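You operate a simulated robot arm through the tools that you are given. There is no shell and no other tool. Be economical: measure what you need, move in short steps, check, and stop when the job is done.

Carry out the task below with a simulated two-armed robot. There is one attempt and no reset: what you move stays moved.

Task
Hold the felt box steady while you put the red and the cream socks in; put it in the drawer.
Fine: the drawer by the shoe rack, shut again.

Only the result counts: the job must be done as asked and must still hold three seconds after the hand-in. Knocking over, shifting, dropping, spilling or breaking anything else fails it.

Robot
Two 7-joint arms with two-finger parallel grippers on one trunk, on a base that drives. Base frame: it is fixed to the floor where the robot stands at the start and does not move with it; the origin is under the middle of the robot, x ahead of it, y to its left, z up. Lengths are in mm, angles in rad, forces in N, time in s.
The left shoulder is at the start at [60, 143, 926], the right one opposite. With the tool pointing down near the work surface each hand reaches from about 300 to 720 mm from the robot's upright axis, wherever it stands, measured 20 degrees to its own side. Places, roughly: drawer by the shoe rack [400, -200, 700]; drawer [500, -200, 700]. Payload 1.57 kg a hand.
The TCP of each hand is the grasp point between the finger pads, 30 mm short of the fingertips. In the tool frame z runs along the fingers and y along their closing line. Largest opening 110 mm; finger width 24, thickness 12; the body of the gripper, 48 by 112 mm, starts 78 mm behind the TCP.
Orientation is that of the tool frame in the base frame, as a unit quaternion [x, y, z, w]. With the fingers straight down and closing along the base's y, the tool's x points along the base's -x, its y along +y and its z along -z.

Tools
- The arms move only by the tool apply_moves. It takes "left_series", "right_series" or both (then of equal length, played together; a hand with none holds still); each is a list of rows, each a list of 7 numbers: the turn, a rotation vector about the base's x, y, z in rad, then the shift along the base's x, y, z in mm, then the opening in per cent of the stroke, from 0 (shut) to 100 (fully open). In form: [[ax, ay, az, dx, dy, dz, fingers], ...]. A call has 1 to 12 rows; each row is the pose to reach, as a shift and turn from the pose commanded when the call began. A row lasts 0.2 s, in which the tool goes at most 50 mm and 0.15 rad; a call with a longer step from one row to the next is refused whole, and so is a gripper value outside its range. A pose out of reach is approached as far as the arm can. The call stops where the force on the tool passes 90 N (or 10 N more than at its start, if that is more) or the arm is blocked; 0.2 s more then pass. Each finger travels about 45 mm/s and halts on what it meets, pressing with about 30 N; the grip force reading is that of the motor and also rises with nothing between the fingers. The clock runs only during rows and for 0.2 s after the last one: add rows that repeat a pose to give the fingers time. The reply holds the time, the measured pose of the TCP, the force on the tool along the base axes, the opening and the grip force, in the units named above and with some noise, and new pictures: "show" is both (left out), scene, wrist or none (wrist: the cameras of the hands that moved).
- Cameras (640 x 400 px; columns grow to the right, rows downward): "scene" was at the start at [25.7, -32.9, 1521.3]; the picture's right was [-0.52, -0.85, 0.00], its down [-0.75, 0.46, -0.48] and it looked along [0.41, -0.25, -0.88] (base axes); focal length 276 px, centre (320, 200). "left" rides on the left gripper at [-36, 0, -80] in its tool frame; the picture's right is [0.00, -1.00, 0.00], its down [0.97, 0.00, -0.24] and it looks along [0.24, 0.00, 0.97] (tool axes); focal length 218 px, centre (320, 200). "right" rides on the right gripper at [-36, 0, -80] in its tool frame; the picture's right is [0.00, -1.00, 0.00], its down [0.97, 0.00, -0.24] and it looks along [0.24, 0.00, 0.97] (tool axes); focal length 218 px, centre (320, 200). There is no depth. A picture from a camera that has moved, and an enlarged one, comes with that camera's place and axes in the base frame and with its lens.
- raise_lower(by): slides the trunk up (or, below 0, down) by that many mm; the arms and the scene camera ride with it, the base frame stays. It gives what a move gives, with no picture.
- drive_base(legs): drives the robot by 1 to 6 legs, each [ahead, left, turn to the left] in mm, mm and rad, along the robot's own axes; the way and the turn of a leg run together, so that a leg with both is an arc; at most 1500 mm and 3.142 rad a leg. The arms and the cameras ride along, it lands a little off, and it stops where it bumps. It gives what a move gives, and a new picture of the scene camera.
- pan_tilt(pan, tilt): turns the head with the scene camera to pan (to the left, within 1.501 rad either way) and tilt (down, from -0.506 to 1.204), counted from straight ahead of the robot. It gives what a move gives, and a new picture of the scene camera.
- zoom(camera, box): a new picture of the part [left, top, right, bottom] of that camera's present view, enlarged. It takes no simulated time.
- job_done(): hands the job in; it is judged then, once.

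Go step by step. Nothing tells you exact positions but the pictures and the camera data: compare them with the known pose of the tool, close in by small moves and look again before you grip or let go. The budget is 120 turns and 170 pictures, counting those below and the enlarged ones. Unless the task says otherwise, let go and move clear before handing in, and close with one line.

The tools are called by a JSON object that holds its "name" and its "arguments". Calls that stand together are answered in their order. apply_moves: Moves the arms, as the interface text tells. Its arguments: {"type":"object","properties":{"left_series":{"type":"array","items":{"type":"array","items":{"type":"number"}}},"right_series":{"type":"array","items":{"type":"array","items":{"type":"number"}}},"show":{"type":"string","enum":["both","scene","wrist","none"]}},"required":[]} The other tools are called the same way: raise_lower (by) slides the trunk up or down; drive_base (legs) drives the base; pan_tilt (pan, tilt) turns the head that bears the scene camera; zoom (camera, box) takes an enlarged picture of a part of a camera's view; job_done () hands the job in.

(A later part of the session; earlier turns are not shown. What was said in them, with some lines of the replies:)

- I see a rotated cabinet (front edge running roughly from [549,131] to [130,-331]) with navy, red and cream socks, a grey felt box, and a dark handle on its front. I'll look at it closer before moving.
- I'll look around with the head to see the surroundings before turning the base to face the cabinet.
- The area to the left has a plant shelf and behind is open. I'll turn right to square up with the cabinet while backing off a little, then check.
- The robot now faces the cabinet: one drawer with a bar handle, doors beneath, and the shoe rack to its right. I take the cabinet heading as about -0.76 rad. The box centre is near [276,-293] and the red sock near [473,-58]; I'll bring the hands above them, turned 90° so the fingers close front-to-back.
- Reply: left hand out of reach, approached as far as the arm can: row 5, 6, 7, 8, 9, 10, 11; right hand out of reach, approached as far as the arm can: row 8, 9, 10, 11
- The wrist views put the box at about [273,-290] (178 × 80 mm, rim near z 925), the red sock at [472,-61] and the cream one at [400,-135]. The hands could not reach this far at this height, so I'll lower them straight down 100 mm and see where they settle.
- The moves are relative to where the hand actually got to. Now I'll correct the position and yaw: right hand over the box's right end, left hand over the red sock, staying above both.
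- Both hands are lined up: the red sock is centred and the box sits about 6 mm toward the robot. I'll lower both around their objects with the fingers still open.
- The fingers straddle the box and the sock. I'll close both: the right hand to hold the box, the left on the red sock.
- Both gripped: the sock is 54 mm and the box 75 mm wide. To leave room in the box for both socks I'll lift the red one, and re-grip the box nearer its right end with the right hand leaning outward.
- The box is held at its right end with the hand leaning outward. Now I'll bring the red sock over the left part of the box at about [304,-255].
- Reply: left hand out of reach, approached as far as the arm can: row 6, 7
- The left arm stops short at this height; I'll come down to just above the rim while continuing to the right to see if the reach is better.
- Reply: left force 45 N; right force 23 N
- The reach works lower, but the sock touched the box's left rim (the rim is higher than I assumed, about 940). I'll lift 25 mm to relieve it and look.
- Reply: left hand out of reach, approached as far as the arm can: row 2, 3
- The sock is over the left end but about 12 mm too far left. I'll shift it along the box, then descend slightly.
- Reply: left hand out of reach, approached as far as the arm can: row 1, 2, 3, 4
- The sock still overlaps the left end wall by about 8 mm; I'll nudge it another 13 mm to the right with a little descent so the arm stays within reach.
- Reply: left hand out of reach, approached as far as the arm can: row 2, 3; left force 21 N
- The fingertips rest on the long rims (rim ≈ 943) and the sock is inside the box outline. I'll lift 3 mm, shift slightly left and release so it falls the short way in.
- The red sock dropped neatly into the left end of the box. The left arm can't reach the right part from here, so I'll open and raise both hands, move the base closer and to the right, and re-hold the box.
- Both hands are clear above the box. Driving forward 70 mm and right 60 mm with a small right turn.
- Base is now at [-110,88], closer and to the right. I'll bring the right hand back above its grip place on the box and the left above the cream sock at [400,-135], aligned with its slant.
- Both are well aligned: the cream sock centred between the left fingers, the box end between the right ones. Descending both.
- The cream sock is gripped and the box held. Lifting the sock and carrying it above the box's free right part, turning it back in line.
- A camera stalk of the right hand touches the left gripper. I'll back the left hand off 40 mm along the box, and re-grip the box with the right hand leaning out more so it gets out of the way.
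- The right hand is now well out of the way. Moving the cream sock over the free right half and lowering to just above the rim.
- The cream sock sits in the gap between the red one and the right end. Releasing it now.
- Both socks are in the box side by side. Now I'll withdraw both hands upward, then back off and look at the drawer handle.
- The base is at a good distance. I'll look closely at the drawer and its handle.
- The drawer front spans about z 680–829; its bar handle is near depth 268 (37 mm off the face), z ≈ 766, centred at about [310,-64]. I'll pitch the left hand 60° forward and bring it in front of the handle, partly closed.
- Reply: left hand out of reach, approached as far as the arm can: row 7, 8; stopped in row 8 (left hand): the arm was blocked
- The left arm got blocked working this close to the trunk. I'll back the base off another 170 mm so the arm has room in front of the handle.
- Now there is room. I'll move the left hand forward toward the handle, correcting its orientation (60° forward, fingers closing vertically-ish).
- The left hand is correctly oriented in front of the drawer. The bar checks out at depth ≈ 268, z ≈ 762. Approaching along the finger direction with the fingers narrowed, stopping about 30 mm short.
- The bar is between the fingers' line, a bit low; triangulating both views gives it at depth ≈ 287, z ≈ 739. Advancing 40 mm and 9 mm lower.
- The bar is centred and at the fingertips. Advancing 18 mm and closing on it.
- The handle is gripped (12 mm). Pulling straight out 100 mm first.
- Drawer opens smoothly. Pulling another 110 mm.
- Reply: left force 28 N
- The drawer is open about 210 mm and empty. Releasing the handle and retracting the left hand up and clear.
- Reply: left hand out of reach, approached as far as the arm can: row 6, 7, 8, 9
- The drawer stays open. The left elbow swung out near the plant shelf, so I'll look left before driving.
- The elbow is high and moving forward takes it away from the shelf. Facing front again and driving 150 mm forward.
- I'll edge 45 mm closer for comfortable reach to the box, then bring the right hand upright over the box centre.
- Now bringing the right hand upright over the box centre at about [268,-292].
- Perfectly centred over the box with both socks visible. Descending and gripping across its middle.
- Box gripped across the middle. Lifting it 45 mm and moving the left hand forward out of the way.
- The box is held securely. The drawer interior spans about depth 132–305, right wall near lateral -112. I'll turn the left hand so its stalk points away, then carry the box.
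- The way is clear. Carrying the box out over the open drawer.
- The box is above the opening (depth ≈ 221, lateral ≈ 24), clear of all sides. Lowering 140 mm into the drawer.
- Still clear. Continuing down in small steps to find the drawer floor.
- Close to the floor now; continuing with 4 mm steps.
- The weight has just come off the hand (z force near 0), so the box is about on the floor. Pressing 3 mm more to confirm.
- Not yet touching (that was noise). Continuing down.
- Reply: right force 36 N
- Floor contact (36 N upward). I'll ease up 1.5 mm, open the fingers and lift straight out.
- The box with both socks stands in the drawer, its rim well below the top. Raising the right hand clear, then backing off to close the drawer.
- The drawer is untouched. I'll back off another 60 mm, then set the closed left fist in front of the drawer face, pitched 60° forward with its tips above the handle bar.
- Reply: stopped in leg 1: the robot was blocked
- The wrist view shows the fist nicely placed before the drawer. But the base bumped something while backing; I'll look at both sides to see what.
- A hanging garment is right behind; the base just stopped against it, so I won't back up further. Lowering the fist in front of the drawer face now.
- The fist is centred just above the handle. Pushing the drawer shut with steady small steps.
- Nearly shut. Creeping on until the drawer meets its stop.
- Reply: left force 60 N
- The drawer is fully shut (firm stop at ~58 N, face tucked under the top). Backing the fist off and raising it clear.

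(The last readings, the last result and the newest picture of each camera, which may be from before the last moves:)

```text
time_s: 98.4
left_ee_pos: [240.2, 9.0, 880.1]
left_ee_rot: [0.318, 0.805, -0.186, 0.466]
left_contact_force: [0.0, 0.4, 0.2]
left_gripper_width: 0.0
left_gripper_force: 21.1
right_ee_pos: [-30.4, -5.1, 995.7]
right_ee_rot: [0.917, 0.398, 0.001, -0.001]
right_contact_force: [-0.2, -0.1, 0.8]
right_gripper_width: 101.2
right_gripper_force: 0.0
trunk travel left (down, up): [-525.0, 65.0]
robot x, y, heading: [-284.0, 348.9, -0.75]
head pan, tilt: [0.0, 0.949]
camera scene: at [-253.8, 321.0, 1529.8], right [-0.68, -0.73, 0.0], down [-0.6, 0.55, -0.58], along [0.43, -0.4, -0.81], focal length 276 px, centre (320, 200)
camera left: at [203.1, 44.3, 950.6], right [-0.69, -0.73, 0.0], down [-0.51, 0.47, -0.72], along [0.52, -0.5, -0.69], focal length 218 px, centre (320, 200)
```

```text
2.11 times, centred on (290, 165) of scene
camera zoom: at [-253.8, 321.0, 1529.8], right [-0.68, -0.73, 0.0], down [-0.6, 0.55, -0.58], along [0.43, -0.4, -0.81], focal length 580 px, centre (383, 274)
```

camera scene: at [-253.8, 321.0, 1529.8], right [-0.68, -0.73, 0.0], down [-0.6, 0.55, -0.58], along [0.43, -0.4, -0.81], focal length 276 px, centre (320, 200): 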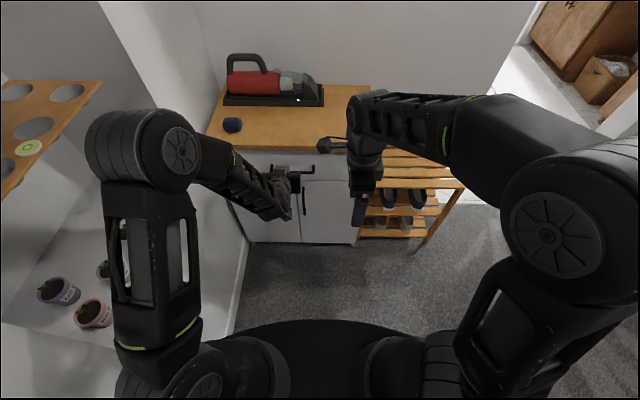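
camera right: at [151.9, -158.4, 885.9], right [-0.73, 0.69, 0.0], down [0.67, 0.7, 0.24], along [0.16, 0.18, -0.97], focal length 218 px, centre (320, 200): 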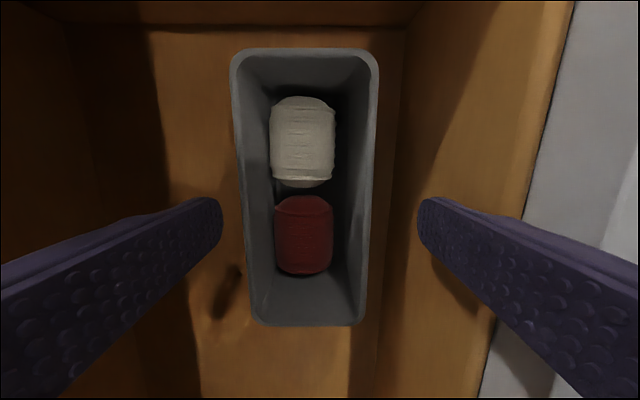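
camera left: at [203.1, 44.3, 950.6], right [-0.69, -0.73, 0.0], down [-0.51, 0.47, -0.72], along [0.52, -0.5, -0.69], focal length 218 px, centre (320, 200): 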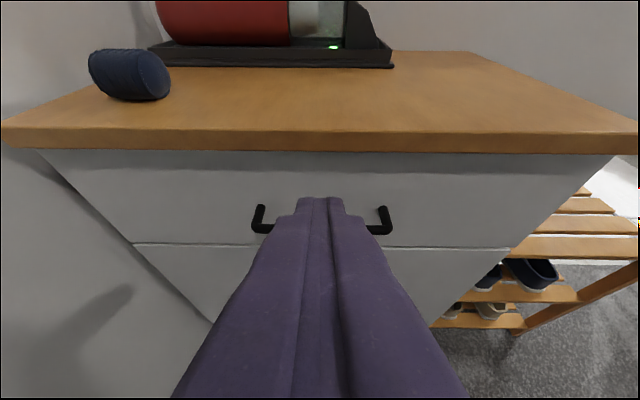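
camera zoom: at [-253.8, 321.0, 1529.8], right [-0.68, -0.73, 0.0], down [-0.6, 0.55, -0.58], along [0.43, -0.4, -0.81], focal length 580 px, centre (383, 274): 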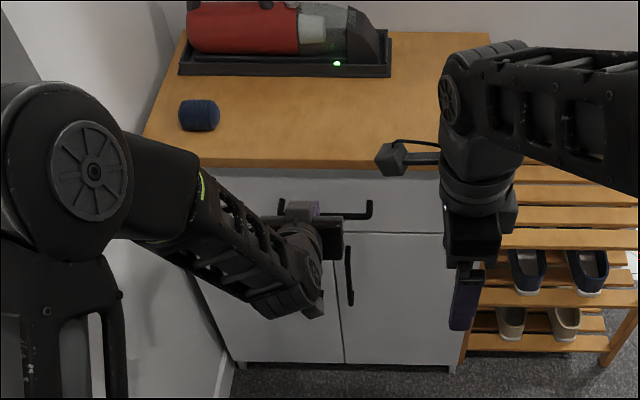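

The drawer is shut, and the navy sock, vacuum and shoes are where they were. I'll ease the base forward 50 mm, off the garment behind, before handing in.

{"name": "drive_base", "arguments": {"legs": [[50, 0, 0]]}}

{"name": "pan_tilt", "arguments": {"pan": -1.5, "tilt": 0.4}}

{"name": "pan_tilt", "arguments": {"pan": 1.5, "tilt": 0.4}}

```text
time_s: 99.3
left_ee_pos: [276.4, -25.6, 878.7]
left_ee_rot: [0.319, 0.805, -0.187, 0.464]
left_contact_force: [0.6, -1.5, -0.3]
left_gripper_width: 0.0
left_gripper_force: 21.0
right_ee_pos: [6.5, -38.3, 995.4]
right_ee_rot: [0.917, 0.398, 0.001, -0.002]
right_contact_force: [0.8, -0.9, -1.1]
right_gripper_width: 101.1
right_gripper_force: 0.2
trunk travel left (down, up): [-525.0, 65.0]
robot x, y, heading: [-251.8, 316.4, -0.749]
head pan, tilt: [0.0, 0.949]
camera scene: at [-216.9, 286.7, 1529.7], right [-0.68, -0.73, 0.0], down [-0.6, 0.55, -0.58], along [0.42, -0.4, -0.81], focal length 276 px, centre (320, 200)
```

scene: 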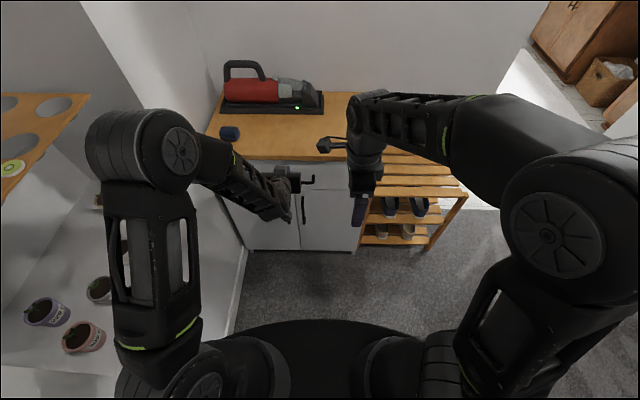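

```text
time_s: 100.9
left_ee_pos: [275.6, -24.9, 879.6]
left_ee_rot: [0.319, 0.804, -0.187, 0.465]
left_contact_force: [-0.5, -0.4, 0.6]
left_gripper_width: 0.3
left_gripper_force: 21.4
right_ee_pos: [6.3, -38.9, 996.6]
right_ee_rot: [0.918, 0.398, 0.0, -0.001]
right_contact_force: [-0.2, 0.1, -1.6]
right_gripper_width: 101.3
right_gripper_force: 0.0
trunk travel left (down, up): [-525.0, 65.0]
robot x, y, heading: [-248.4, 314.2, -0.749]
head pan, tilt: [-1.499, 0.4]
camera scene: at [-329.8, 265.6, 1576.4], right [-0.78, 0.63, 0.0], down [0.24, 0.3, -0.92], along [-0.58, -0.72, -0.39], focal length 276 px, centre (320, 200)
```

scene: 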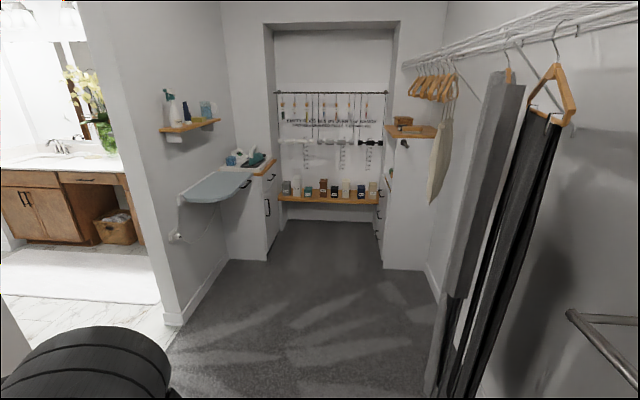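

```text
time_s: 103.5
left_ee_pos: [275.7, -25.0, 879.9]
left_ee_rot: [0.319, 0.805, -0.187, 0.465]
left_contact_force: [-0.5, -0.5, 0.3]
left_gripper_width: 0.0
left_gripper_force: 21.1
right_ee_pos: [5.4, -38.9, 996.2]
right_ee_rot: [0.917, 0.398, 0.0, -0.002]
right_contact_force: [-0.3, -0.1, 0.0]
right_gripper_width: 101.1
right_gripper_force: 0.1
trunk travel left (down, up): [-525.0, 65.0]
robot x, y, heading: [-250.4, 314.0, -0.749]
head pan, tilt: [1.499, 0.4]
camera scene: at [-203.9, 400.9, 1576.4], right [0.68, -0.73, 0.0], down [-0.29, -0.26, -0.92], along [0.67, 0.63, -0.39], focal length 276 px, centre (320, 200)
```

scene: 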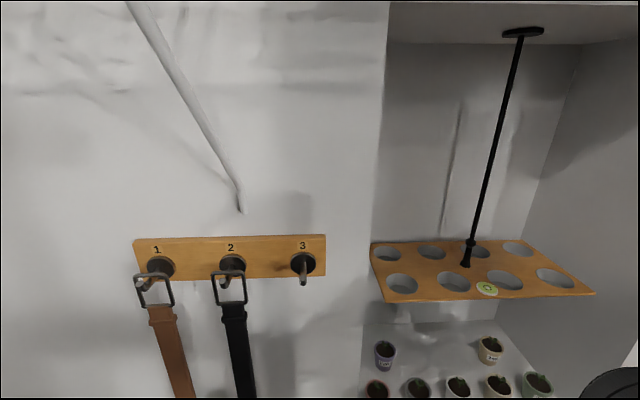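

Nothing looks disturbed from either side: hangers, belts and plants are in place, the drawer is shut and both hands are clear. Handing in.

{"name": "job_done", "arguments": {}}

```text
The job is handed in.
```

The red and cream socks are in the felt box, and the box is in the drawer by the shoe rack with the drawer pushed fully shut. While backing up, the base bumped something behind it that I couldn't see (probably a hanging garment). I moved off it, and nothing in view looked disturbed.
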